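You operate a simulated robot arm through the tools that you are given. There is no shell and no other tool.

You run a simulated robot arm. Do the job below in one go: nothing can be reset, and whatever is moved stays where it is left.

Task
Set the controls near the top of the cream bench. At the end: the orange meter knob is turned to highest; the meter switch is set to strength; the blue meter knob is turned to lowest; the white meter button is switched on; whatever was shut is shut again. Leave all else as you found it, and nothing knocked over.

The check looks at the end state, three seconds after you hand in, the way a careful person would. Anything else that was tipped, shoved, dropped, spilled or broken makes it a failure.

Robot
A 7-joint arm with a two-finger gripper, fixed in place. Base frame: the origin is at the foot of the arm, x ahead of it, y to its left, z up; the work surface is at about z = 0. Readings come in m, degrees, newtons and seconds.
With the tool pointing down near the work surface it reaches from about 0.22 to 0.56 m from the base axis. Its first joint turns from -166.0 to 166.0 degrees. Payload 1.2 kg.
The tool frame sits at the grasp point between the pads (the TCP): z along the fingers, y along the line on which they close. The tips reach 0.022 m beyond it. The gripper opens to 0.092 m; its body begins 0.065 m behind the TCP.
Orientation is told as [roll, pitch, yaw] about the base's x, y, z axes, in that order, counted from this pose: with the fingers straight down and closing along the base's y, the tool's x points along the base's -x, its y along +y and its z along -z.

Tools
- The arm moves only by the tool play_rows. Its argument "rows" is a list of rows, each an object of numbers (a shift or turn left out is 0, a gripper value left out holds the last): "dx", "dy", "dz": the shift along the tool's x, y, z in units of 25 mm (1.0 is 25 mm); "ax", "ay", "az": the turn, a rotation vector about the tool's x, y, z in units of 8 degrees (1.0 is 8 degrees); "fingers": the finger opening in cm, from 0 to 9.2. In form: [{"dx": .., "dy": .., "dz": .., "ax": .., "ay": .., "az": .., "fingers": ..}, ...]. A call has 1 to 20 rows; each row shifts and turns the commanded pose from where the row before left it, along the tool's axes as they then stand. A call with a number of a shift or a turn outside -1 to 1 is refused whole. A row lasts 0.2 s, in which the tool goes at most 0.05 m and 8.6 degrees; a call with a longer step from one row to the next is refused whole, and so is a gripper value outside its range. A pose out of reach is approached as far as the arm can. The call stops where the force on the tool passes 40 N (or 10 N more than at its start, if that is more) or the arm is blocked; 0.2 s more then pass. The fingers move at their own pace (about 0.1436 m/s each) and stop on an object; they squeeze with about 26 N. The grip force told is the motor's: it shows also when the fingers shut on nothing. Time passes only in rows, and 0.2 s behind the last, so rows that do not move let the fingers close. It gives the time, the measured TCP pose, the force on the tool (base axes), the opening and the grip force at its end, in the units of the frame above (readings bear some noise), with the torque about the TCP (base axes, N m) and any sound that the robot's microphone picked up.
- Cameras (640 x 400 px; columns grow to the right, rows downward): "scene" is fixed at [0.2183, 0.6495, 0.6409]; the picture's right is [-0.94, -0.34, 0.00], its down [-0.14, 0.39, -0.91] and it looks along [0.31, -0.86, -0.41] (base axes); focal length 322 px, centre (320, 200). "wrist" rides on the gripper at [0.071, 0.019, -0.102] in the tool frame; the picture's right is [-0.26, 0.96, 0.00], its down [-0.75, -0.20, -0.62] and it looks along [-0.60, -0.16, 0.78] (tool axes); focal length 280 px, centre (320, 200). There is no depth. A picture from a camera that has moved, and an enlarged one, comes with that camera's place and axes in the base frame and with its lens.
- camera(camera): a new picture of that camera. The clock stands still meanwhile.
- enlarge(camera, box): a new picture of the part [left, top, right, bottom] of that camera's present view, enlarged. The clock stands still meanwhile.
- hand_in(): hands the job in; it is judged then, once.

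Nothing tells you positions but the pictures and the camera data. Unless the task says otherwise, let go and move clear before handing in.

The tools are called as a command line: name --argument value ..., lists and objects as JSON in quotes. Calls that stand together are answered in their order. play_rows: Moves the arm, as the interface text tells. Its arguments: {"type":"object","properties":{"rows":{"type":"array"}},"required":["rows"]} The other tools are called the same way: camera (camera) takes a picture; enlarge (camera, box) takes an enlarged picture of a part of a camera's view; hand_in () hands the job in.

At the start:

```text
clock: 0.0
tool_pos: [0.3555, -0.0848, 0.3401]
orientation: [0.0, 0.0, 0.1]
wrist_force: [0.1, 0.5, -0.7]
wrist_torque: [-0.04, -0.03, -0.03]
grip_width: 0.0919
gripper_force: 0.0
```

scene: 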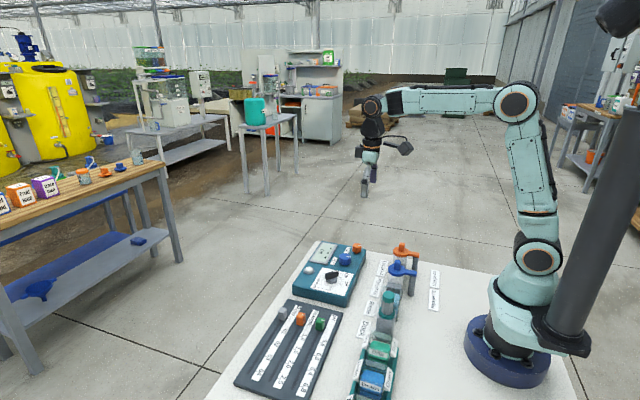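
wrist: 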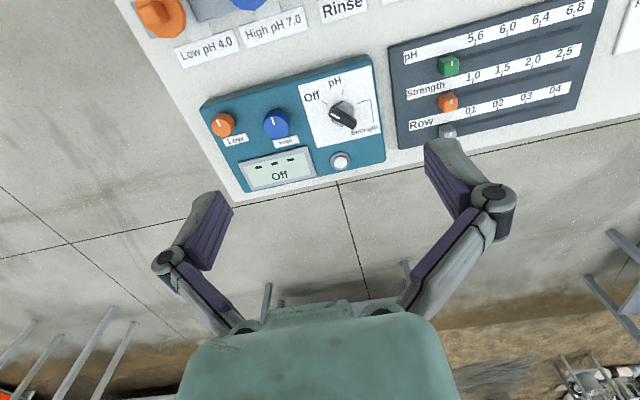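

I see a teal meter box with an orange knob, a blue knob, a selector switch (Off/pH/Strength) and a white button, next to a slider panel. I'll take closer pictures first.

enlarge --camera "scene" --box '[220, 220, 460, 400]'

enlarge --camera "wrist" --box '[180, 40, 420, 200]'

enlarge --camera "wrist" --box '[120, 0, 640, 200]'

```text
2.22 times, centred on (340, 310) of scene
camera zoom: at [0.2183, 0.6495, 0.6409], right [-0.94, -0.34, 0.0], down [-0.14, 0.39, -0.91], along [0.31, -0.86, -0.41], focal length 714 px, centre (276, -44)
```

zoom: 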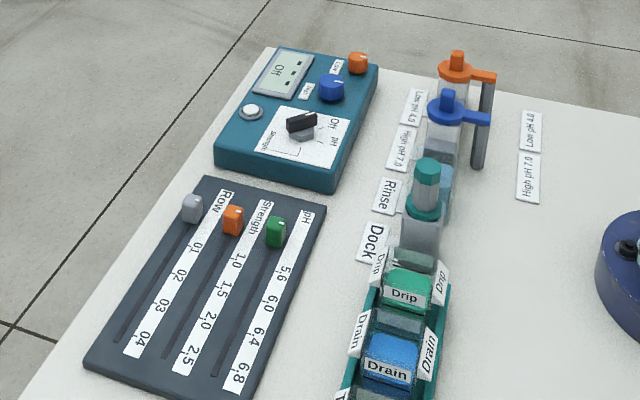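

```text
2.50 times, centred on (300, 120) of wrist
camera zoom: at [0.2849, -0.065, 0.4419], right [0.26, 0.96, 0.0], down [0.75, -0.2, 0.62], along [0.6, -0.16, -0.78], focal length 701 px, centre (370, 400)
```

zoom: 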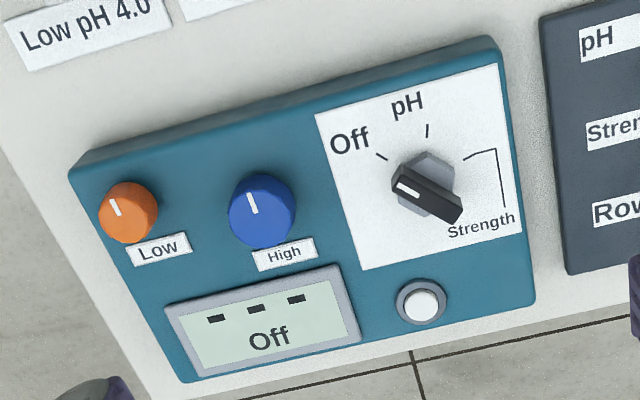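

```text
1.23 times, centred on (380, 100) of wrist
camera zoom: at [0.2849, -0.065, 0.4419], right [0.26, 0.96, 0.0], down [0.75, -0.2, 0.62], along [0.6, -0.16, -0.78], focal length 345 px, centre (246, 323)
```

zoom: 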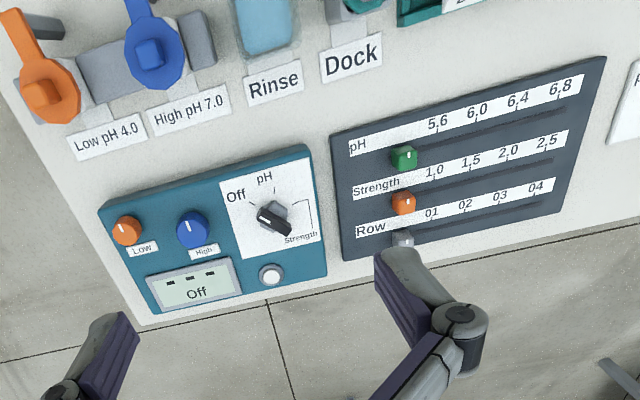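

The teal meter box lies around x 0.40–0.53, y -0.27 to -0.06, with knob tops near z 0.065: orange at about (0.41, -0.24) and blue at about (0.425, -0.165). I'll move above the orange knob and look again from closer.

play_rows --rows '[{"dx": -0.3, "dy": -0.88, "dz": 0.7}, {"dx": -0.3, "dy": -0.88, "dz": 0.7}, {"dx": -0.3, "dy": -0.88, "dz": 0.7}, {"dx": -0.3, "dy": -0.88, "dz": 0.7}, {"dx": -0.3, "dy": -0.88, "dz": 0.7}, {"dx": -0.3, "dy": -0.88, "dz": 0.7}, {"dx": -0.3, "dy": -0.88, "dz": 0.7}, {}]'

camera --camera "wrist"

camera --camera "scene"

```text
clock: 1.8
tool_pos: [0.4074, -0.2381, 0.2193]
orientation: [0.0, 0.1, -0.1]
wrist_force: [-0.2, -0.3, 0.4]
wrist_torque: [0.02, 0.0, 0.02]
grip_width: 0.0921
gripper_force: 0.1
```

```text
taken
camera wrist: at [0.337, -0.2192, 0.3193], right [0.26, 0.96, 0.0], down [0.75, -0.2, 0.62], along [0.6, -0.16, -0.78], focal length 280 px, centre (320, 200)
```

wrist: 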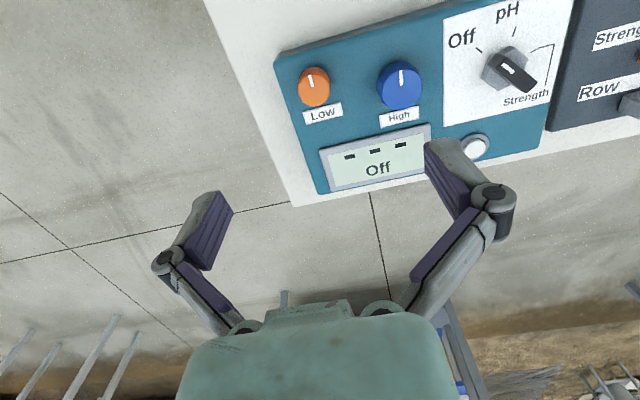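

```text
taken
```

scene: 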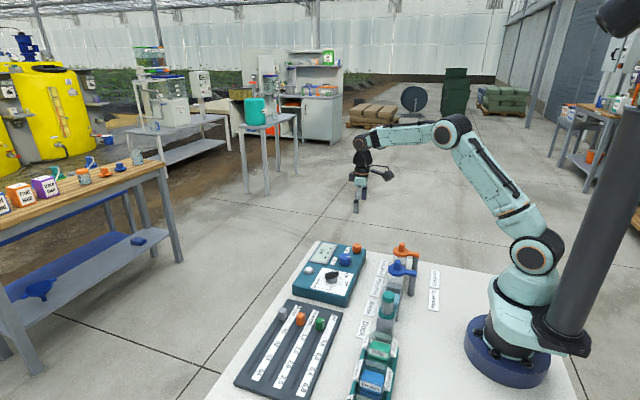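

The orange knob appears to be near (0.408, -0.242) with its top around z 0.05–0.06. I'll narrow the fingers, descend partway and check the alignment.

play_rows --rows '[{"dy": -0.1, "dz": 0.8, "fingers": 6}, {"dz": 0.8}, {"dz": 0.8}, {"dz": 0.8}, {}]'

camera --camera "wrist"

enlarge --camera "scene" --box '[270, 160, 450, 310]'

```text
clock: 3.0
tool_pos: [0.4068, -0.2419, 0.1397]
orientation: [0.0, 0.1, 0.0]
wrist_force: [-0.5, 1.8, 0.7]
wrist_torque: [0.01, 0.02, 0.02]
grip_width: 0.0595
gripper_force: 0.0
```

```text
taken
camera wrist: at [0.3373, -0.2216, 0.2397], right [0.26, 0.96, 0.0], down [0.75, -0.2, 0.62], along [0.6, -0.16, -0.78], focal length 280 px, centre (320, 200)
```

wrist: 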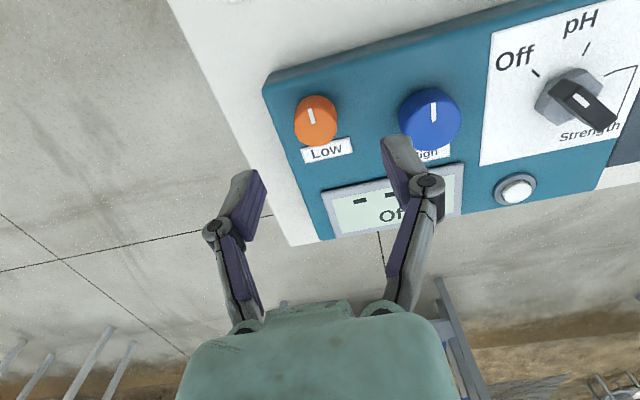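

```text
2.67 times, centred on (360, 235) of scene
camera zoom: at [0.2183, 0.6495, 0.6409], right [-0.94, -0.34, 0.0], down [-0.14, 0.39, -0.91], along [0.31, -0.86, -0.41], focal length 857 px, centre (213, 107)
```

zoom: 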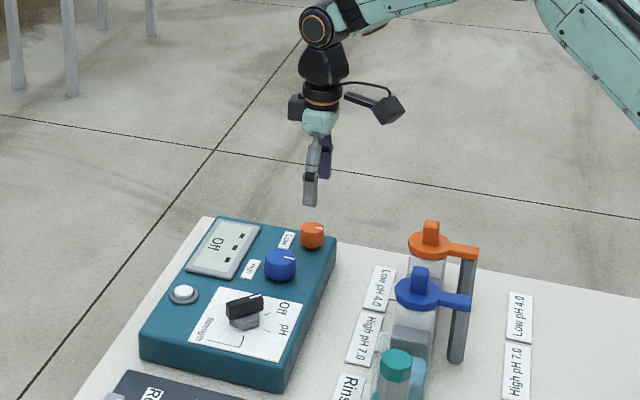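

The orange knob is about 30 mm wide with its top at z ≈ 0.06, centred near (0.4115, -0.244). I'll turn the wrist back to about +80° yaw so there is room for a long clockwise turn, then check the view before gripping.

play_rows --rows '[{"dx": -0.19, "dy": -0.08}, {"az": -1}, {"az": -1}, {"az": -1}, {"az": -1}, {"az": -1}, {"az": -1}, {"az": -1}, {"az": -1}, {"az": -1}, {"az": -1}, {}]'

camera --camera "wrist"

enlarge --camera "scene" --box '[270, 160, 450, 310]'

```text
clock: 5.6
tool_pos: [0.4121, -0.2425, 0.1392]
orientation: [0.0, 0.1, 80.1]
wrist_force: [0.3, 0.4, -0.1]
wrist_torque: [0.02, -0.02, -0.01]
grip_width: 0.0601
gripper_force: 0.0
```

```text
taken
camera wrist: at [0.3817, -0.3094, 0.2393], right [-0.91, 0.42, 0.0], down [0.33, 0.71, 0.62], along [0.27, 0.57, -0.78], focal length 280 px, centre (320, 200)
```

wrist: 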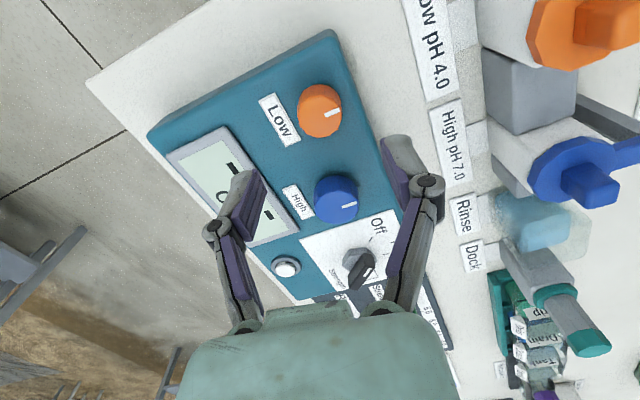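

```text
2.67 times, centred on (360, 235) of scene
camera zoom: at [0.2183, 0.6495, 0.6409], right [-0.94, -0.34, 0.0], down [-0.14, 0.39, -0.91], along [0.31, -0.86, -0.41], focal length 857 px, centre (213, 107)
```

zoom: 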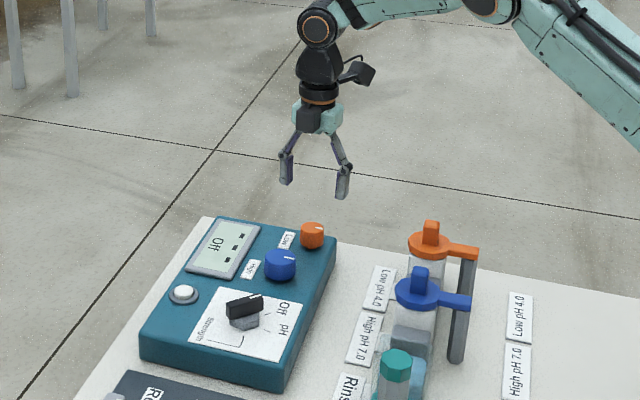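

I have the knob's centre at (0.411, -0.245). I'll descend around it with the fingers open and look before closing.

play_rows --rows '[{"dx": 0.1, "dz": 0.5}, {"dz": 0.5}, {"dz": 0.5}, {"dz": 0.4}, {"dz": 0.4}, {"dz": 0.3}, {}]'

camera --camera "wrist"

enlarge --camera "scene" --box '[300, 180, 420, 280]'

```text
clock: 7.2
tool_pos: [0.4134, -0.2457, 0.0737]
orientation: [0.0, 0.1, 79.9]
wrist_force: [-0.1, 0.0, 0.3]
wrist_torque: [-0.02, 0.01, 0.02]
grip_width: 0.0598
gripper_force: 0.1
```

```text
taken
camera wrist: at [0.3816, -0.3123, 0.1744], right [-0.9, 0.43, 0.0], down [0.33, 0.71, 0.63], along [0.27, 0.57, -0.78], focal length 280 px, centre (320, 200)
```

wrist: 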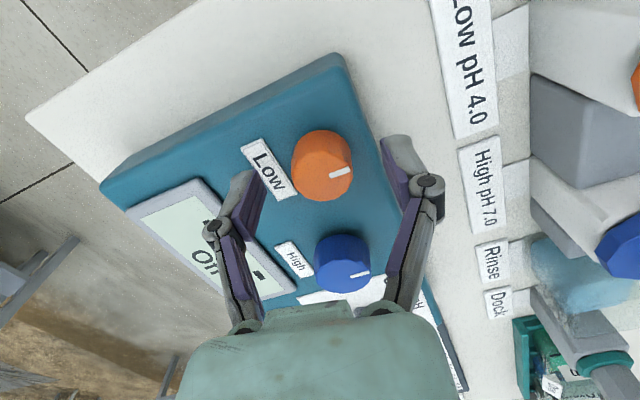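

```text
4.00 times, centred on (360, 230) of scene
camera zoom: at [0.2183, 0.6495, 0.6409], right [-0.94, -0.34, 0.0], down [-0.14, 0.39, -0.91], along [0.31, -0.86, -0.41], focal length 1286 px, centre (160, 80)
```

zoom: 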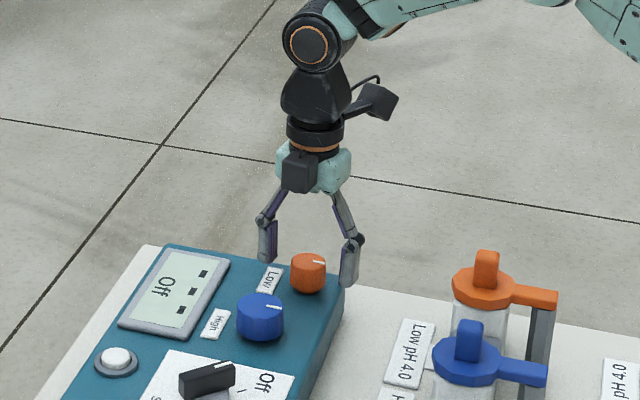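

I'll enlarge the wrist view to check the centring on the orange knob before closing.

enlarge --camera "wrist" --box '[240, 110, 400, 210]'

```text
4.00 times, centred on (320, 160) of wrist
camera zoom: at [0.3816, -0.3123, 0.1744], right [-0.9, 0.43, 0.0], down [0.33, 0.71, 0.63], along [0.27, 0.57, -0.78], focal length 1122 px, centre (320, 360)
```

zoom: 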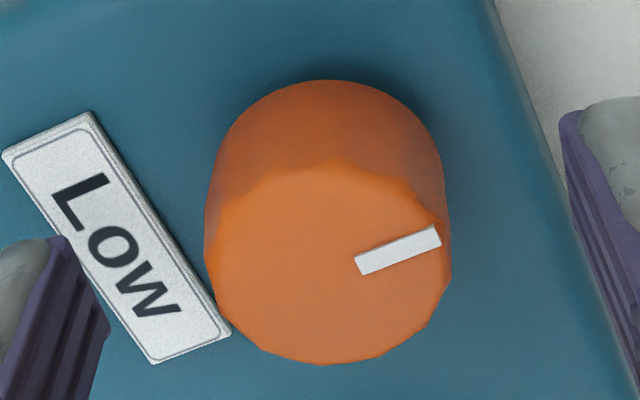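

The knob top is near z 0.065 and the TCP is about 1.5 mm off along the closing line. I'll trim that, close on the knob, and check the grip before turning.

play_rows --rows '[{"dy": 0.06, "dz": 0.08}, {"fingers": 1.5}, {}, {}, {}]'

enlarge --camera "wrist" --box '[200, 80, 440, 230]'

```text
clock: 8.4
tool_pos: [0.4117, -0.2452, 0.0726]
orientation: [-0.1, 0.0, 79.9]
wrist_force: [5.6, -0.7, 13.7]
wrist_torque: [0.01, -0.1, 0.01]
grip_width: 0.0291
gripper_force: 28.2
```

```text
2.67 times, centred on (320, 155) of wrist
camera zoom: at [0.3804, -0.3119, 0.1733], right [-0.91, 0.43, 0.0], down [0.33, 0.71, 0.63], along [0.27, 0.56, -0.78], focal length 748 px, centre (320, 320)
```

zoom: 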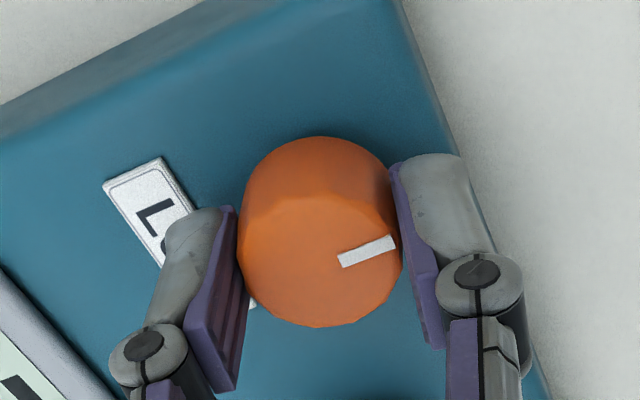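

The grip is on at 29 mm, but there's an upward force of about 14 N, so the tips may be touching the panel. I'll open slightly, rise 3–4 mm, and close again.

play_rows --rows '[{"fingers": 4.5}, {}, {"dz": -0.14}, {}, {"fingers": 1.5}, {}, {}, {}]'

```text
clock: 10.2
tool_pos: [0.4123, -0.2468, 0.0767]
orientation: [-0.1, 0.0, 80.0]
wrist_force: [5.9, -1.2, 7.7]
wrist_torque: [0.05, -0.12, 0.0]
grip_width: 0.0289
gripper_force: 28.4
```

The grip is steady and the remaining upward force is consistent with the knob's taper. I'll start turning clockwise and watch the torque and pointer.

play_rows --rows '[{"az": 0.5}, {"az": 0.75}, {"az": 0.75}, {"az": 0.75}, {"az": 0.75}, {"az": 0.75}, {"az": 0.75}]'

camera --camera "wrist"

```text
clock: 11.8
tool_pos: [0.4117, -0.2453, 0.0755]
orientation: [-0.1, 0.0, 40.0]
wrist_force: [11.7, -5.7, 18.1]
wrist_torque: [-0.08, -0.31, 0.0]
grip_width: 0.0286
gripper_force: 27.6
```

```text
taken
camera wrist: at [0.3447, -0.276, 0.1764], right [-0.42, 0.91, 0.0], down [0.71, 0.33, 0.63], along [0.57, 0.26, -0.78], focal length 280 px, centre (320, 200)
```

wrist: 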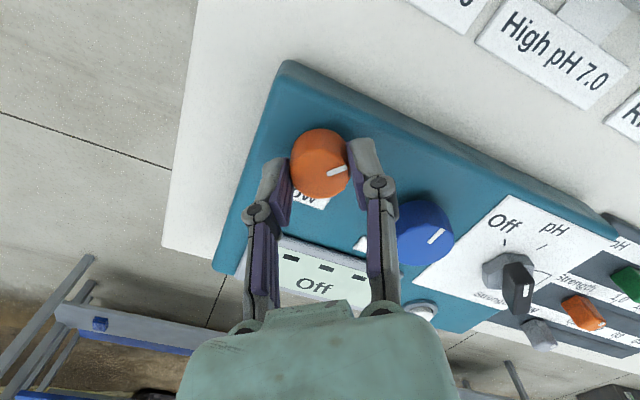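

The knob is following the gripper. Side and vertical forces are building a little, so I'll ease the tool along them and keep turning.

play_rows --rows '[{"dx": -0.03, "dy": -0.06, "dz": -0.08}, {"az": 0.75}, {"az": 0.75}, {"az": 0.75}, {"az": 0.75}, {"az": 0.75}]'

camera --camera "wrist"

```text
clock: 13.2
tool_pos: [0.4113, -0.2449, 0.0759]
orientation: [0.2, 0.2, 9.8]
wrist_force: [2.0, -6.1, -20.0]
wrist_torque: [-0.1, -0.08, 0.01]
grip_width: 0.0287
gripper_force: 27.7
```

```text
taken
camera wrist: at [0.3389, -0.2385, 0.177], right [0.09, 1.0, 0.0], down [0.78, -0.07, 0.62], along [0.62, -0.06, -0.78], focal length 280 px, centre (320, 200)
```

wrist: 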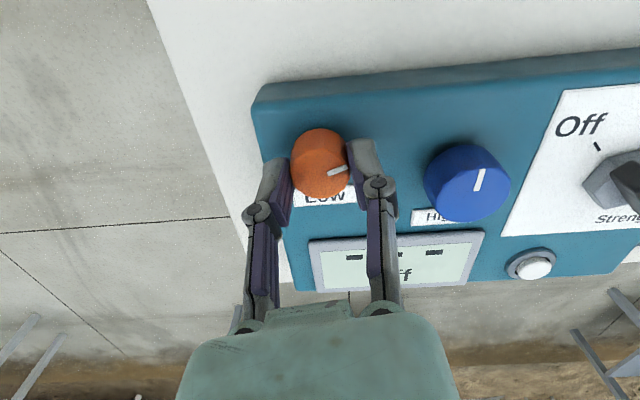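

The pointer has turned with the gripper, and I over-raised slightly since the vertical force is now -20 N. I'll drop about 1 mm and keep turning.

play_rows --rows '[{"dy": -0.02, "dz": 0.042}, {"az": 0.75}, {"az": 0.75}, {"az": 0.75}, {"az": 0.75}, {"az": 0.75}]'

camera --camera "wrist"

```text
clock: 14.6
tool_pos: [0.4133, -0.2445, 0.0757]
orientation: [0.0, -0.1, -20.0]
wrist_force: [2.3, 3.8, -4.4]
wrist_torque: [0.2, 0.58, -0.02]
grip_width: 0.0285
gripper_force: 28.3
```

```text
taken
camera wrist: at [0.3533, -0.2034, 0.1767], right [0.58, 0.82, 0.0], down [0.64, -0.45, 0.63], along [0.51, -0.36, -0.78], focal length 280 px, centre (320, 200)
```

wrist: 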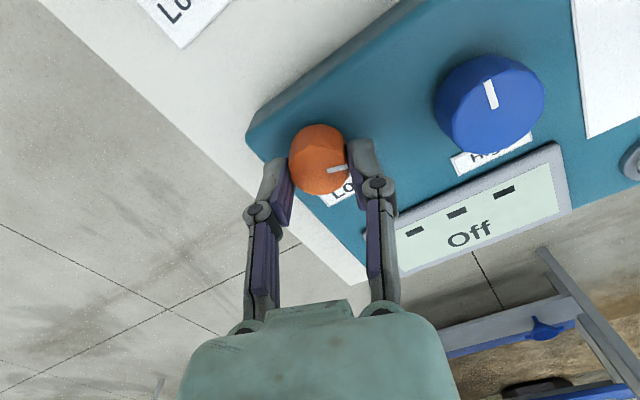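

Still turning, with small forces. I'll continue clockwise towards the stop.

play_rows --rows '[{"az": 0.75}, {"az": 0.75}, {"az": 0.75}, {"az": 0.75}, {"az": 0.75}]'

camera --camera "wrist"

```text
clock: 15.8
tool_pos: [0.4136, -0.2465, 0.0759]
orientation: [-0.1, -0.2, -50.2]
wrist_force: [1.7, 4.1, 6.5]
wrist_torque: [0.05, -0.05, 0.2]
grip_width: 0.0286
gripper_force: 27.8
```

```text
taken
camera wrist: at [0.3822, -0.1795, 0.1771], right [0.91, 0.42, 0.0], down [0.32, -0.71, 0.63], along [0.26, -0.57, -0.78], focal length 280 px, centre (320, 200)
```

wrist: 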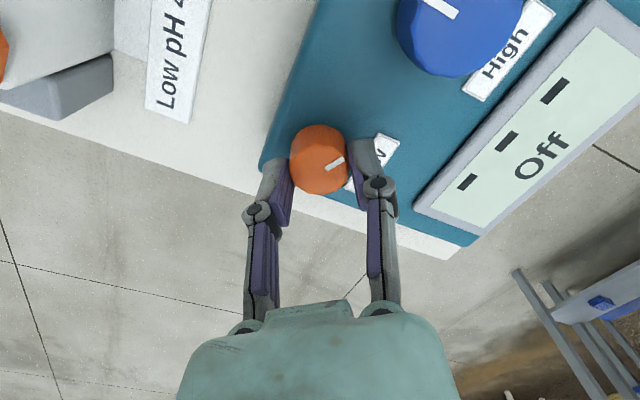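

The pointer now lags the gripper, so either the knob has reached its stop or the pads slipped. I'll look closely, turn a little more and compare the pointer against the panel.

enlarge --camera "wrist" --box '[240, 100, 400, 200]'

play_rows --rows '[{"az": 0.75}, {"az": 0.75}]'

enlarge --camera "wrist" --box '[240, 100, 400, 200]'

```text
4.00 times, centred on (320, 150) of wrist
camera zoom: at [0.3822, -0.1795, 0.1771], right [0.91, 0.42, 0.0], down [0.32, -0.71, 0.63], along [0.26, -0.57, -0.78], focal length 1122 px, centre (320, 400)
```

zoom: 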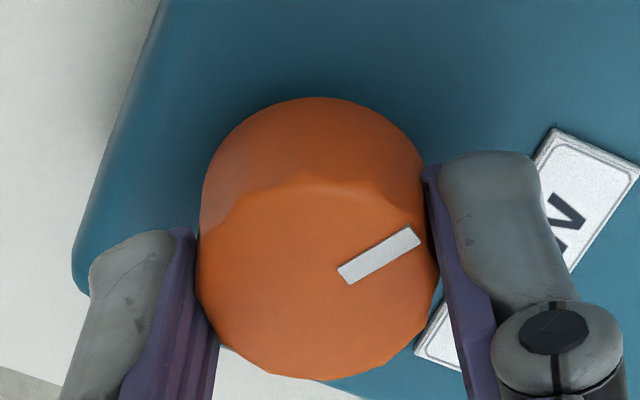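

```text
clock: 16.4
tool_pos: [0.4121, -0.2457, 0.0761]
orientation: [0.0, 0.0, -62.1]
wrist_force: [2.2, 2.5, 2.9]
wrist_torque: [-0.04, -0.09, 0.41]
grip_width: 0.0288
gripper_force: 28.1
```

```text
4.00 times, centred on (320, 150) of wrist
camera zoom: at [0.3965, -0.1746, 0.1769], right [0.98, 0.22, 0.0], down [0.17, -0.76, 0.63], along [0.14, -0.61, -0.78], focal length 1122 px, centre (320, 400)
```

zoom: 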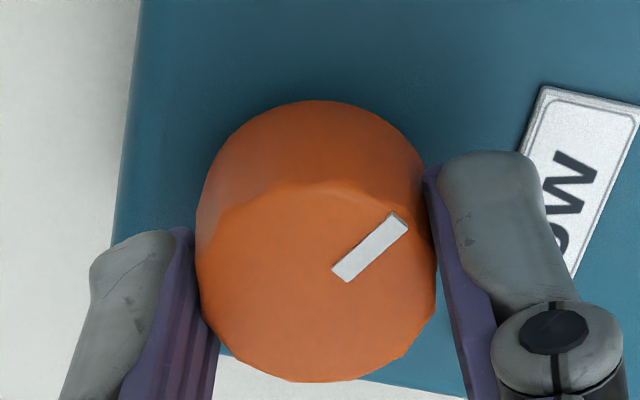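

The pointer stayed put in the base frame while the gripper slipped 12° with 0.4 N·m, so the orange knob is at its clockwise stop. I'll release and rise.

play_rows --rows '[{"fingers": 5.0}, {}, {"dz": -0.4}, {"dz": -0.8}, {"dz": -0.8}, {"dz": -0.8}, {}]'

camera --camera "wrist"

enlarge --camera "scene" --box '[290, 220, 410, 320]'

```text
clock: 18.0
tool_pos: [0.4127, -0.2473, 0.1475]
orientation: [0.0, -0.1, -62.1]
wrist_force: [-0.1, 0.2, 0.0]
wrist_torque: [0.01, -0.01, -0.02]
grip_width: 0.0502
gripper_force: 0.0
```

```text
taken
camera wrist: at [0.3965, -0.1746, 0.2473], right [0.98, 0.22, 0.0], down [0.17, -0.76, 0.63], along [0.14, -0.61, -0.78], focal length 280 px, centre (320, 200)
```

wrist: 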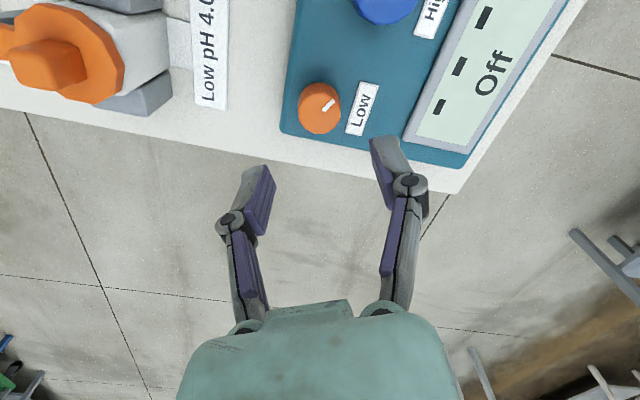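

```text
4.00 times, centred on (350, 270) of scene
camera zoom: at [0.2183, 0.6495, 0.6409], right [-0.94, -0.34, 0.0], down [-0.14, 0.39, -0.91], along [0.31, -0.86, -0.41], focal length 1286 px, centre (200, -80)
```

zoom: 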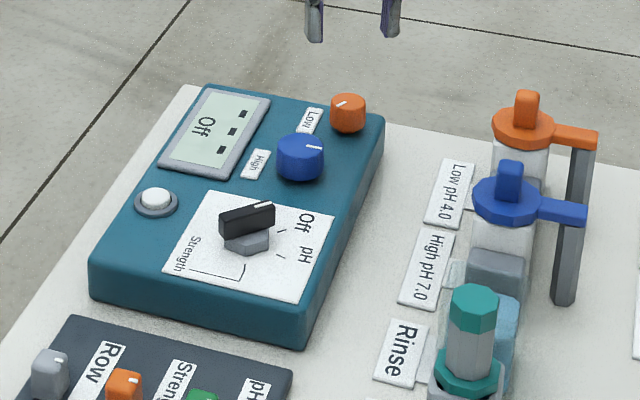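

The orange pointer now sits about 107° clockwise of panel-up. Next is the blue knob near (0.429, -0.172): I'll move above it at about -50° yaw, leaving room for a counter-clockwise turn.

play_rows --rows '[{"dx": 0.785, "dy": 0.663}, {"dx": 0.785, "dy": 0.663}, {"dx": 0.785, "dy": 0.663}, {"az": -0.75, "fingers": 6.0}, {"az": -0.75}, {}]'

camera --camera "wrist"

enlarge --camera "wrist" --box '[240, 60, 400, 160]'

```text
clock: 19.4
tool_pos: [0.428, -0.1705, 0.1467]
orientation: [0.0, 0.0, -49.9]
wrist_force: [-0.2, -0.5, 0.1]
wrist_torque: [-0.01, 0.02, 0.02]
grip_width: 0.0602
gripper_force: 0.0
```

```text
taken
camera wrist: at [0.3978, -0.1041, 0.247], right [0.91, 0.42, 0.0], down [0.33, -0.71, 0.63], along [0.26, -0.57, -0.78], focal length 280 px, centre (320, 200)
```

wrist: 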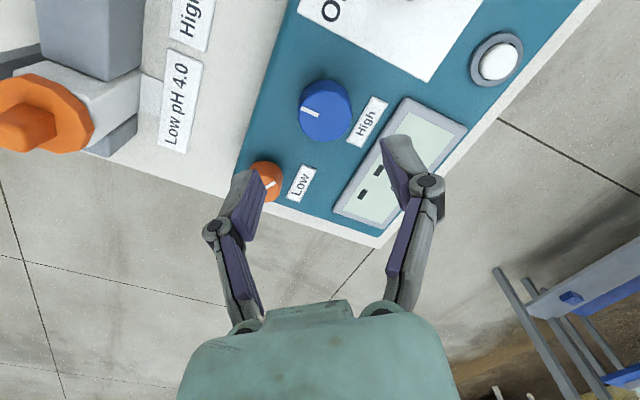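

```text
4.00 times, centred on (320, 110) of wrist
camera zoom: at [0.3978, -0.1041, 0.247], right [0.91, 0.42, 0.0], down [0.33, -0.71, 0.63], along [0.26, -0.57, -0.78], focal length 1122 px, centre (320, 560)
```

zoom: 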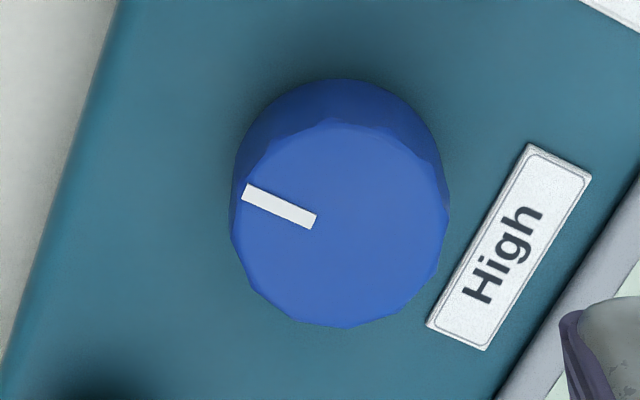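

The blue knob is about 36 mm wide, centred near (0.431, -0.168) with its top at z ≈ 0.067, and my TCP is 3.5 mm off along the closing line. I'll correct that, descend and grip.

play_rows --rows '[{"dy": 0.145, "dz": 0.5}, {"dz": 0.5}, {"dz": 0.5}, {"dz": 0.5}, {"dz": 0.5}, {"dz": 0.35}, {}, {"fingers": 2.0}, {}, {}, {}]'

enlarge --camera "wrist" --box '[200, 80, 440, 230]'

```text
clock: 21.8
tool_pos: [0.4324, -0.1697, 0.077]
orientation: [-0.1, 0.0, -50.1]
wrist_force: [-9.9, -2.7, 14.9]
wrist_torque: [0.02, 0.29, -0.03]
grip_width: 0.0365
gripper_force: 28.7
```

```text
2.67 times, centred on (320, 155) of wrist
camera zoom: at [0.4008, -0.1025, 0.1765], right [0.91, 0.42, 0.0], down [0.33, -0.71, 0.63], along [0.26, -0.57, -0.78], focal length 748 px, centre (320, 320)
```

zoom: 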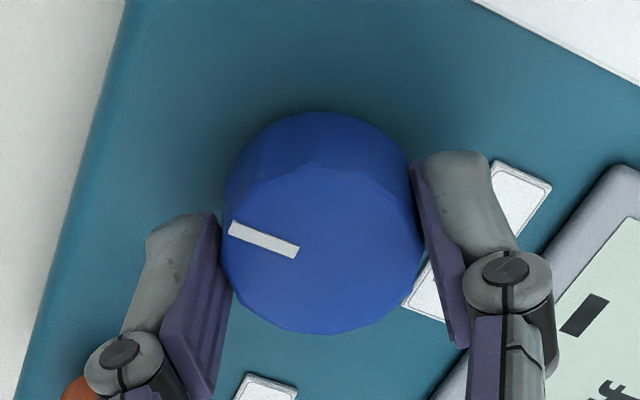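

Gripped at 36.5 mm. I'll relieve the small side load and start turning counter-clockwise.

play_rows --rows '[{"dy": -0.02, "dz": -0.03}, {"az": -0.75}, {"az": -0.75}, {"az": -0.75}, {"az": -0.75}, {"az": -0.75}]'

camera --camera "wrist"

```text
clock: 23.2
tool_pos: [0.4306, -0.1698, 0.0759]
orientation: [-0.1, -0.1, -19.9]
wrist_force: [-13.1, -8.2, 11.0]
wrist_torque: [-0.29, -0.22, 0.0]
grip_width: 0.0363
gripper_force: 27.5
```

```text
taken
camera wrist: at [0.3712, -0.1273, 0.1765], right [0.58, 0.82, 0.0], down [0.64, -0.45, 0.62], along [0.51, -0.36, -0.78], focal length 280 px, centre (320, 200)
```

wrist: 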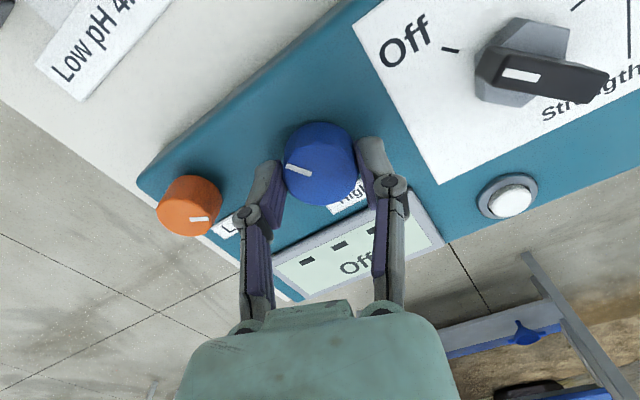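

The blue knob follows. I'll ease the side load again and continue.

play_rows --rows '[{"dx": 0.02, "dy": -0.025, "dz": -0.02}, {"az": -0.75}, {"az": -0.75}, {"az": -0.75}, {"az": -0.75}, {"az": -0.75}]'

camera --camera "wrist"

```text
clock: 24.6
tool_pos: [0.4304, -0.1704, 0.0766]
orientation: [0.0, 0.0, 10.0]
wrist_force: [8.0, -21.1, -18.7]
wrist_torque: [-0.23, -0.37, -0.02]
grip_width: 0.0363
gripper_force: 28.3
```

```text
taken
camera wrist: at [0.3577, -0.1633, 0.1768], right [0.09, 1.0, 0.0], down [0.78, -0.07, 0.63], along [0.62, -0.06, -0.78], focal length 280 px, centre (320, 200)
```

wrist: 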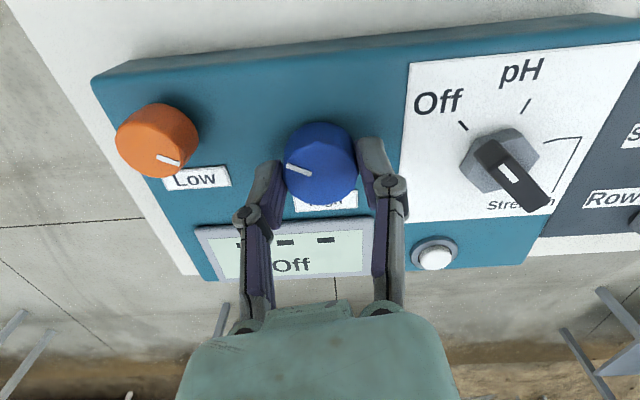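

Good, still following. I'll adjust for the load and turn another 30°.

play_rows --rows '[{"dx": -0.01, "dy": -0.035, "dz": 0.035}, {"az": -0.75}, {"az": -0.75}, {"az": -0.75}, {"az": -0.75}]'

camera --camera "wrist"

```text
clock: 25.8
tool_pos: [0.4318, -0.171, 0.0766]
orientation: [-0.1, -0.1, 33.9]
wrist_force: [-6.2, -12.9, 18.7]
wrist_torque: [-0.29, 0.11, 0.03]
grip_width: 0.0367
gripper_force: 27.9
```

```text
taken
camera wrist: at [0.3617, -0.1942, 0.1764], right [-0.32, 0.95, 0.0], down [0.74, 0.25, 0.63], along [0.59, 0.2, -0.78], focal length 280 px, centre (320, 200)
```

wrist: 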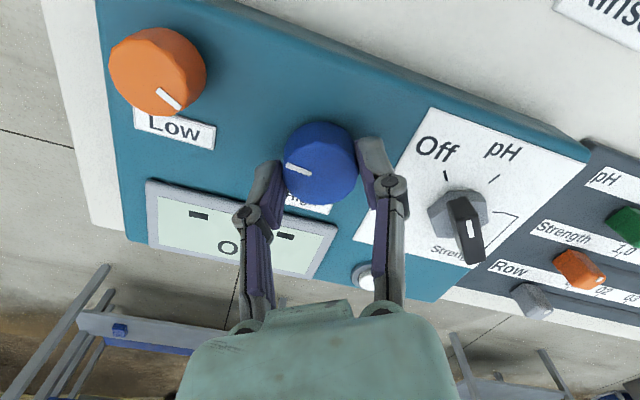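

Still tracking with the gripper. I'll continue counter-clockwise.

play_rows --rows '[{"dy": -0.02, "dz": -0.025}, {"az": -0.75}, {"az": -0.75}, {"az": -0.75}, {"az": -0.75}]'

camera --camera "wrist"

enlarge --camera "wrist" --box '[240, 100, 400, 200]'

```text
clock: 27.0
tool_pos: [0.4314, -0.1708, 0.0751]
orientation: [0.0, 0.0, 58.0]
wrist_force: [8.5, -15.8, -2.3]
wrist_torque: [0.05, -0.36, -0.01]
grip_width: 0.0365
gripper_force: 27.7
```

```text
taken
camera wrist: at [0.3776, -0.2207, 0.1764], right [-0.68, 0.73, 0.0], down [0.57, 0.53, 0.63], along [0.46, 0.42, -0.78], focal length 280 px, centre (320, 200)
```

wrist: 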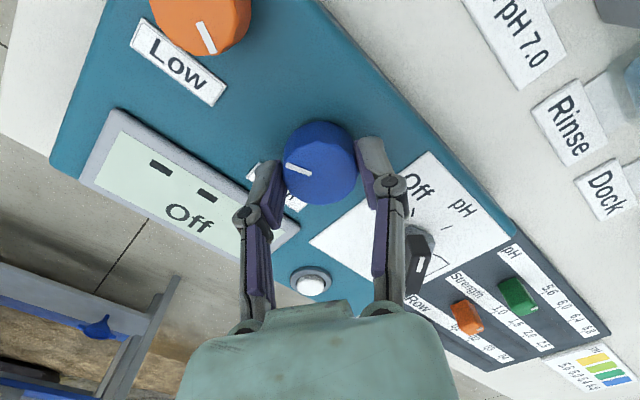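

```text
4.00 times, centred on (320, 150) of wrist
camera zoom: at [0.3776, -0.2207, 0.1764], right [-0.68, 0.73, 0.0], down [0.57, 0.53, 0.63], along [0.46, 0.42, -0.78], focal length 1122 px, centre (320, 400)
```

zoom: 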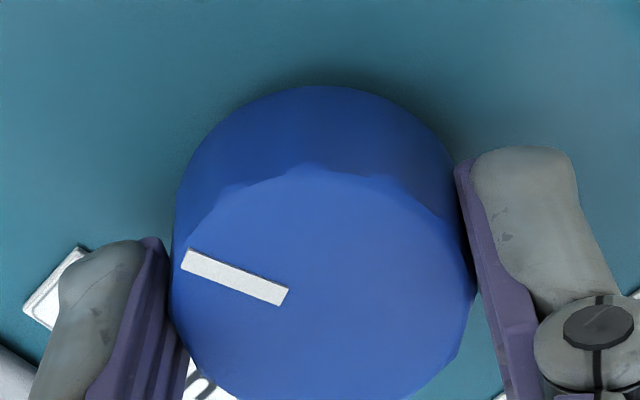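

The blue knob has turned 110° without slipping. I'll keep going to find its stop.

play_rows --rows '[{"dy": -0.03}, {"az": -0.75}, {"az": -0.75}, {"az": -0.75}]'

camera --camera "wrist"

enlarge --camera "wrist" --box '[240, 100, 400, 200]'

```text
clock: 28.0
tool_pos: [0.4312, -0.1684, 0.0752]
orientation: [0.2, -0.3, 76.3]
wrist_force: [-3.4, 0.1, 9.9]
wrist_torque: [0.22, 0.06, -0.2]
grip_width: 0.0364
gripper_force: 28.5
```

```text
taken
camera wrist: at [0.3969, -0.2339, 0.1762], right [-0.88, 0.48, 0.0], down [0.38, 0.68, 0.63], along [0.3, 0.55, -0.78], focal length 280 px, centre (320, 200)
```

wrist: 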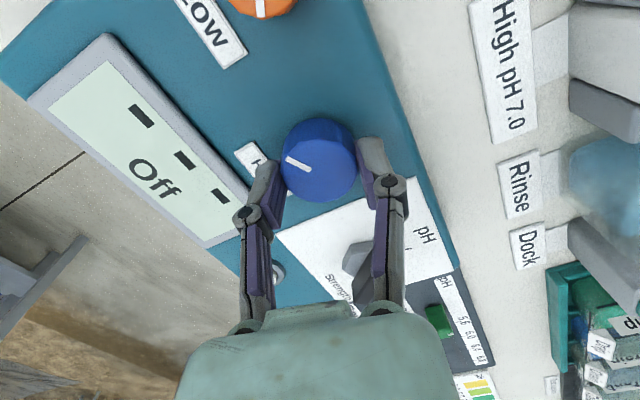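

```text
4.00 times, centred on (320, 150) of wrist
camera zoom: at [0.3969, -0.2339, 0.1762], right [-0.88, 0.48, 0.0], down [0.38, 0.68, 0.63], along [0.3, 0.55, -0.78], focal length 1122 px, centre (320, 400)
```

zoom: 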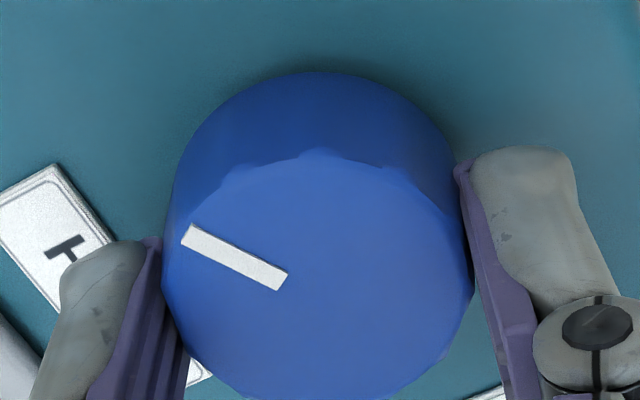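

The pointer is starting to lag with torque -0.2 N·m. I'll turn a little more to confirm the stop.

play_rows --rows '[{"az": -0.75}, {"az": -0.75}, {"az": -0.75}]'

enlarge --camera "wrist" --box '[240, 100, 400, 200]'

camera --camera "wrist"

```text
clock: 28.8
tool_pos: [0.4311, -0.1702, 0.0756]
orientation: [0.0, 0.0, 94.1]
wrist_force: [0.4, -0.6, 2.0]
wrist_torque: [0.02, -0.05, -0.4]
grip_width: 0.0367
gripper_force: 28.0
```

```text
4.00 times, centred on (320, 150) of wrist
camera zoom: at [0.418, -0.2431, 0.1763], right [-0.98, 0.19, 0.0], down [0.15, 0.77, 0.63], along [0.12, 0.61, -0.78], focal length 1122 px, centre (320, 400)
```

zoom: 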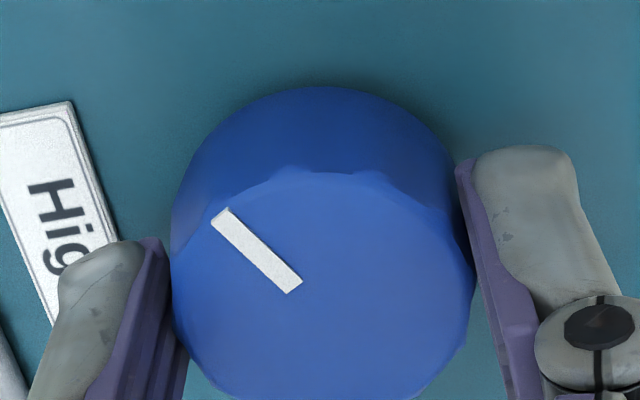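

```text
taken
camera wrist: at [0.418, -0.2431, 0.1763], right [-0.98, 0.19, 0.0], down [0.15, 0.77, 0.63], along [0.12, 0.61, -0.78], focal length 280 px, centre (320, 200)
```

wrist: 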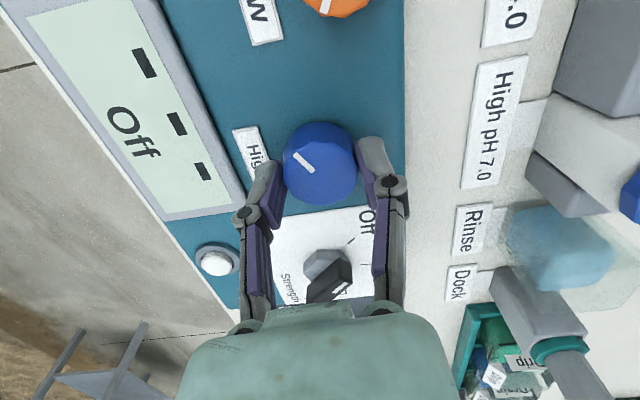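

The blue knob is at its counter-clockwise stop, and the two stops come out symmetric at ±120° about the panel's up direction. I'll release and rise, then study the selector switch.

play_rows --rows '[{"fingers": 6.0}, {}, {"dz": -0.4}, {"dz": -0.8}, {"dz": -0.8}, {"dz": -0.8}, {}]'

camera --camera "wrist"

enlarge --camera "scene" --box '[290, 220, 410, 320]'

```text
clock: 30.4
tool_pos: [0.4317, -0.1719, 0.1454]
orientation: [0.0, 0.0, 94.1]
wrist_force: [0.4, 0.1, -0.7]
wrist_torque: [0.03, -0.03, 0.01]
grip_width: 0.0601
gripper_force: 0.0
```

```text
taken
camera wrist: at [0.4181, -0.2431, 0.2468], right [-0.98, 0.19, 0.0], down [0.15, 0.77, 0.63], along [0.12, 0.61, -0.78], focal length 280 px, centre (320, 200)
```

wrist: 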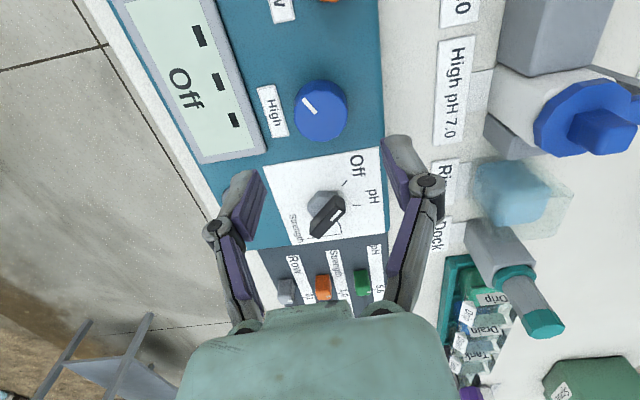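

```text
4.00 times, centred on (350, 270) of scene
camera zoom: at [0.2183, 0.6495, 0.6409], right [-0.94, -0.34, 0.0], down [-0.14, 0.39, -0.91], along [0.31, -0.86, -0.41], focal length 1286 px, centre (200, -80)
```

zoom: 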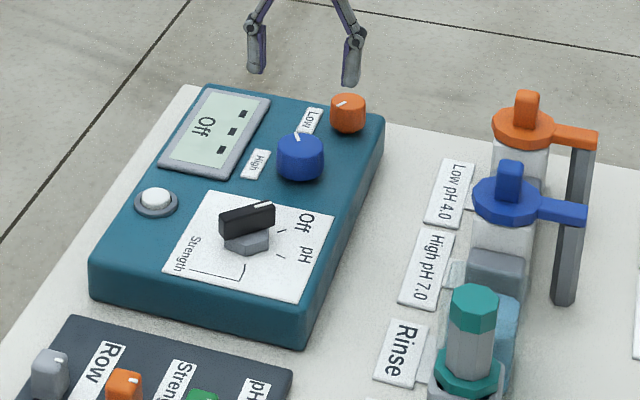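

Both knobs are set and stayed put. Now I'll move above the selector switch near (0.437, -0.07) at about 50° yaw, across the bar.

play_rows --rows '[{"dx": -0.81, "dy": -0.1, "dz": -0.2}, {"dx": -0.81, "dy": -0.1}, {"dx": -0.81, "dy": -0.1}, {"dx": -0.81, "dy": -0.1}, {"dx": -0.81, "dy": -0.1}, {"az": 0.917}, {"az": 0.917}, {"az": 0.917}, {"az": 0.917}, {"az": 0.917}, {"az": 0.917}, {}]'

camera --camera "wrist"

enlarge --camera "wrist" --box '[200, 40, 440, 190]'

```text
clock: 33.0
tool_pos: [0.4369, -0.0687, 0.1513]
orientation: [0.0, 0.0, 49.7]
wrist_force: [-0.8, -0.2, 0.4]
wrist_torque: [0.0, 0.0, -0.01]
grip_width: 0.06
gripper_force: 0.0
```

```text
taken
camera wrist: at [0.3771, -0.1109, 0.2515], right [-0.57, 0.82, 0.0], down [0.64, 0.44, 0.62], along [0.51, 0.36, -0.78], focal length 280 px, centre (320, 200)
```

wrist: 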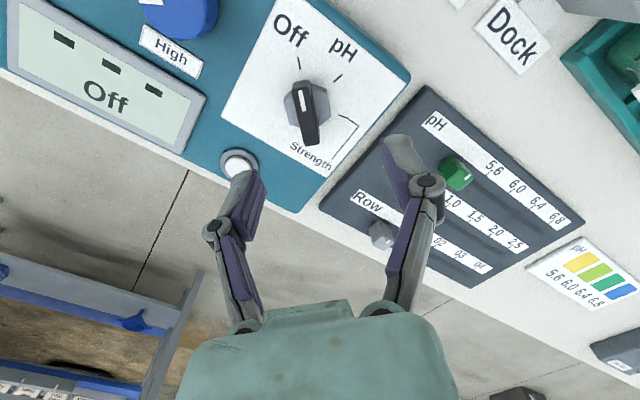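

```text
2.67 times, centred on (320, 115) of wrist
camera zoom: at [0.3771, -0.1109, 0.2515], right [-0.57, 0.82, 0.0], down [0.64, 0.44, 0.62], along [0.51, 0.36, -0.78], focal length 748 px, centre (320, 427)
```

zoom: 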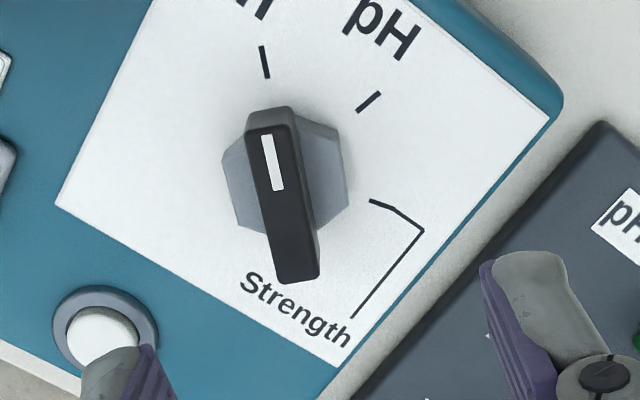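

The switch axis is near (0.441, -0.078) and the bar points to Off. The three ticks are about 63° apart, so Strength is roughly 127° clockwise. I'll look closer at the switch's side profile before gripping.

enlarge --camera "scene" --box '[324, 255, 372, 285]'

enlarge --camera "wrist" --box '[270, 70, 350, 150]'

```text
13.33 times, centred on (348, 270) of scene
camera zoom: at [0.2183, 0.6495, 0.6409], right [-0.94, -0.34, 0.0], down [-0.14, 0.39, -0.91], along [0.31, -0.86, -0.41], focal length 4286 px, centre (-53, -733)
```

zoom: 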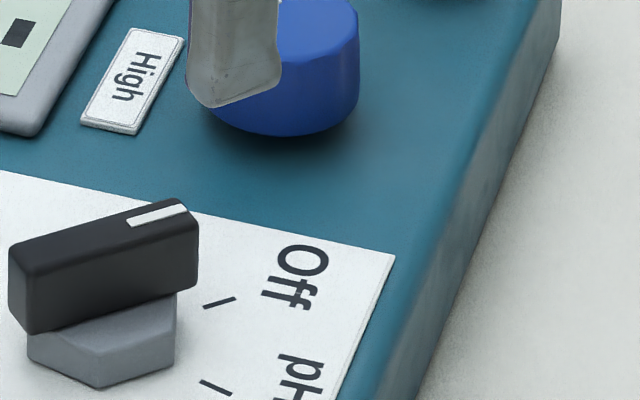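

```text
5.00 times, centred on (310, 110) of wrist
camera zoom: at [0.3771, -0.1109, 0.2515], right [-0.57, 0.82, 0.0], down [0.64, 0.44, 0.62], along [0.51, 0.36, -0.78], focal length 1402 px, centre (370, 650)
```

zoom: 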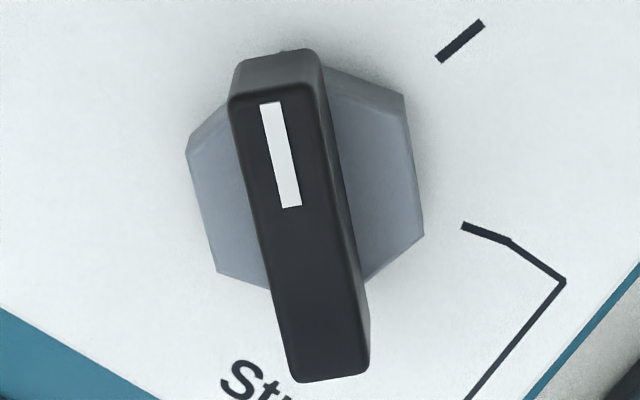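

The bar is about 10 mm wide and 18 mm tall (z ≈ 0.052–0.070) on a hex base about 8 mm tall. I'll align with the bar's axis, descend to just above it and verify.

play_rows --rows '[{"dx": 0.184, "dy": -0.34, "fingers": 4.0}, {"az": 0.44}, {"dz": 0.75}, {"dz": 0.75}, {"dz": 0.72}, {}]'

camera --camera "wrist"

enlarge --camera "wrist" --box '[240, 90, 400, 190]'

```text
clock: 34.4
tool_pos: [0.4417, -0.0777, 0.0956]
orientation: [0.0, 0.0, 46.4]
wrist_force: [-0.7, -0.3, 0.1]
wrist_torque: [-0.01, -0.02, 0.0]
grip_width: 0.0399
gripper_force: 0.1
```

```text
taken
camera wrist: at [0.3787, -0.1164, 0.1964], right [-0.52, 0.86, 0.0], down [0.67, 0.4, 0.63], along [0.53, 0.32, -0.78], focal length 280 px, centre (320, 200)
```

wrist: 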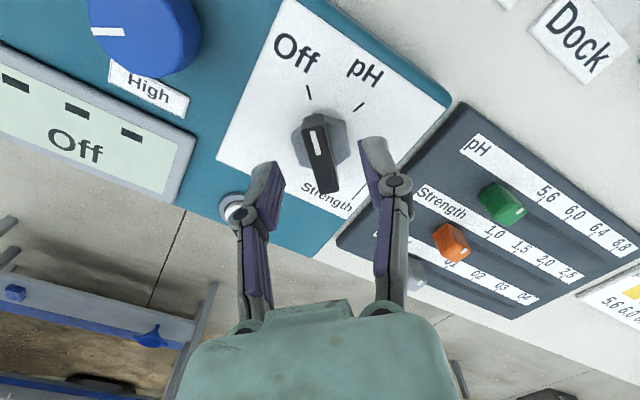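

```text
4.00 times, centred on (320, 140) of wrist
camera zoom: at [0.3787, -0.1164, 0.1964], right [-0.52, 0.86, 0.0], down [0.67, 0.4, 0.63], along [0.53, 0.32, -0.78], focal length 1122 px, centre (320, 440)
```

zoom: 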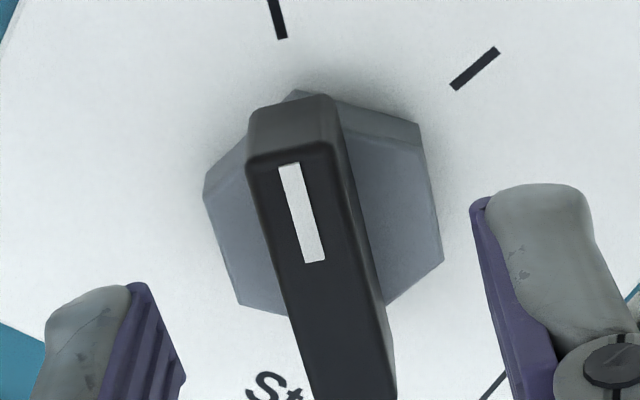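

Alignment is good: the bar is parallel to the pads and centred. I'll descend 17 mm and grip.

play_rows --rows '[{"dz": 0.35}, {"dz": 0.33}, {}, {"fingers": 0.3}, {}, {}, {}]'

enlarge --camera "wrist" --box '[200, 80, 440, 230]'

enlarge --camera "scene" --box '[300, 230, 396, 290]'

```text
clock: 36.0
tool_pos: [0.4407, -0.0786, 0.0789]
orientation: [-0.1, 0.0, 46.5]
wrist_force: [5.1, -3.4, 2.6]
wrist_torque: [-0.07, -0.11, -0.42]
grip_width: 0.012
gripper_force: 27.5
```

```text
2.67 times, centred on (320, 155) of wrist
camera zoom: at [0.3785, -0.1167, 0.1793], right [-0.52, 0.86, 0.0], down [0.67, 0.4, 0.63], along [0.54, 0.32, -0.78], focal length 748 px, centre (320, 320)
```

zoom: 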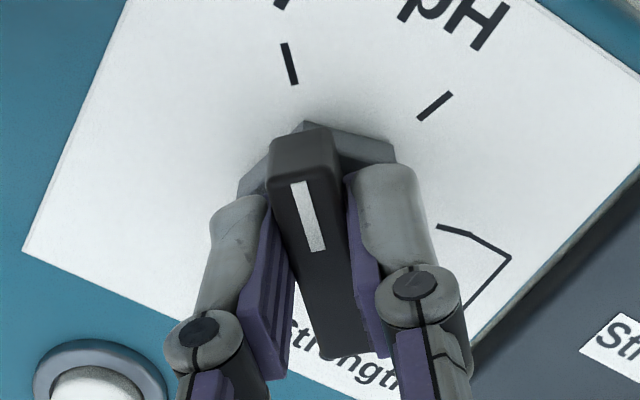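

```text
6.67 times, centred on (348, 260) of scene
camera zoom: at [0.2183, 0.6495, 0.6409], right [-0.94, -0.34, 0.0], down [-0.14, 0.39, -0.91], along [0.31, -0.86, -0.41], focal length 2143 px, centre (133, -200)
```

zoom: 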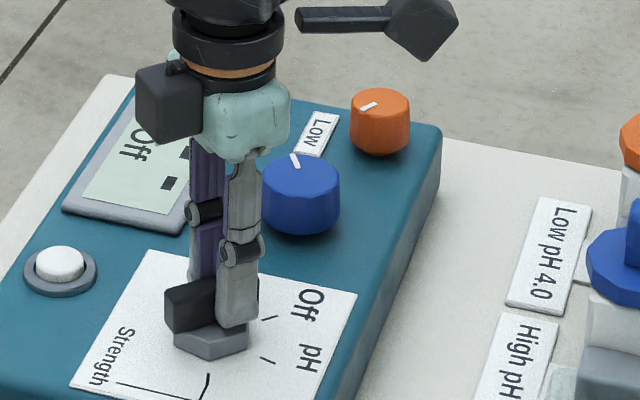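

The bar is gripped (12 mm). I'll turn clockwise in steps and watch the torque and display.

play_rows --rows '[{"az": 0.75}, {"az": 0.75}, {"az": 0.75}, {"az": 0.75}, {"az": 0.75}]'

camera --camera "wrist"

```text
clock: 37.2
tool_pos: [0.4401, -0.0769, 0.0783]
orientation: [0.1, 0.1, 16.5]
wrist_force: [-10.8, 8.7, 19.0]
wrist_torque: [0.22, 0.19, 0.05]
grip_width: 0.0117
gripper_force: 27.7
```

```text
taken
camera wrist: at [0.3673, -0.0786, 0.179], right [-0.02, 1.0, 0.0], down [0.78, 0.02, 0.62], along [0.62, 0.02, -0.78], focal length 280 px, centre (320, 200)
```

wrist: 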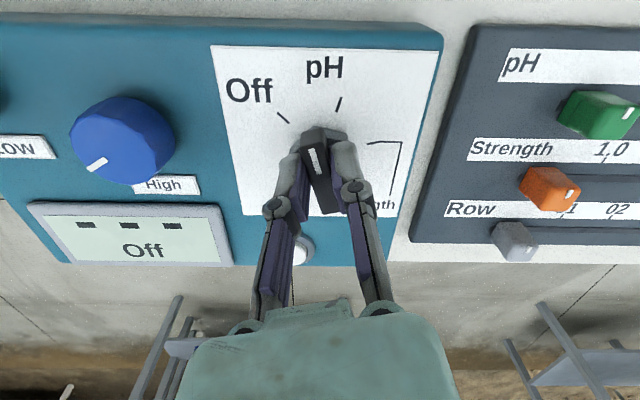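

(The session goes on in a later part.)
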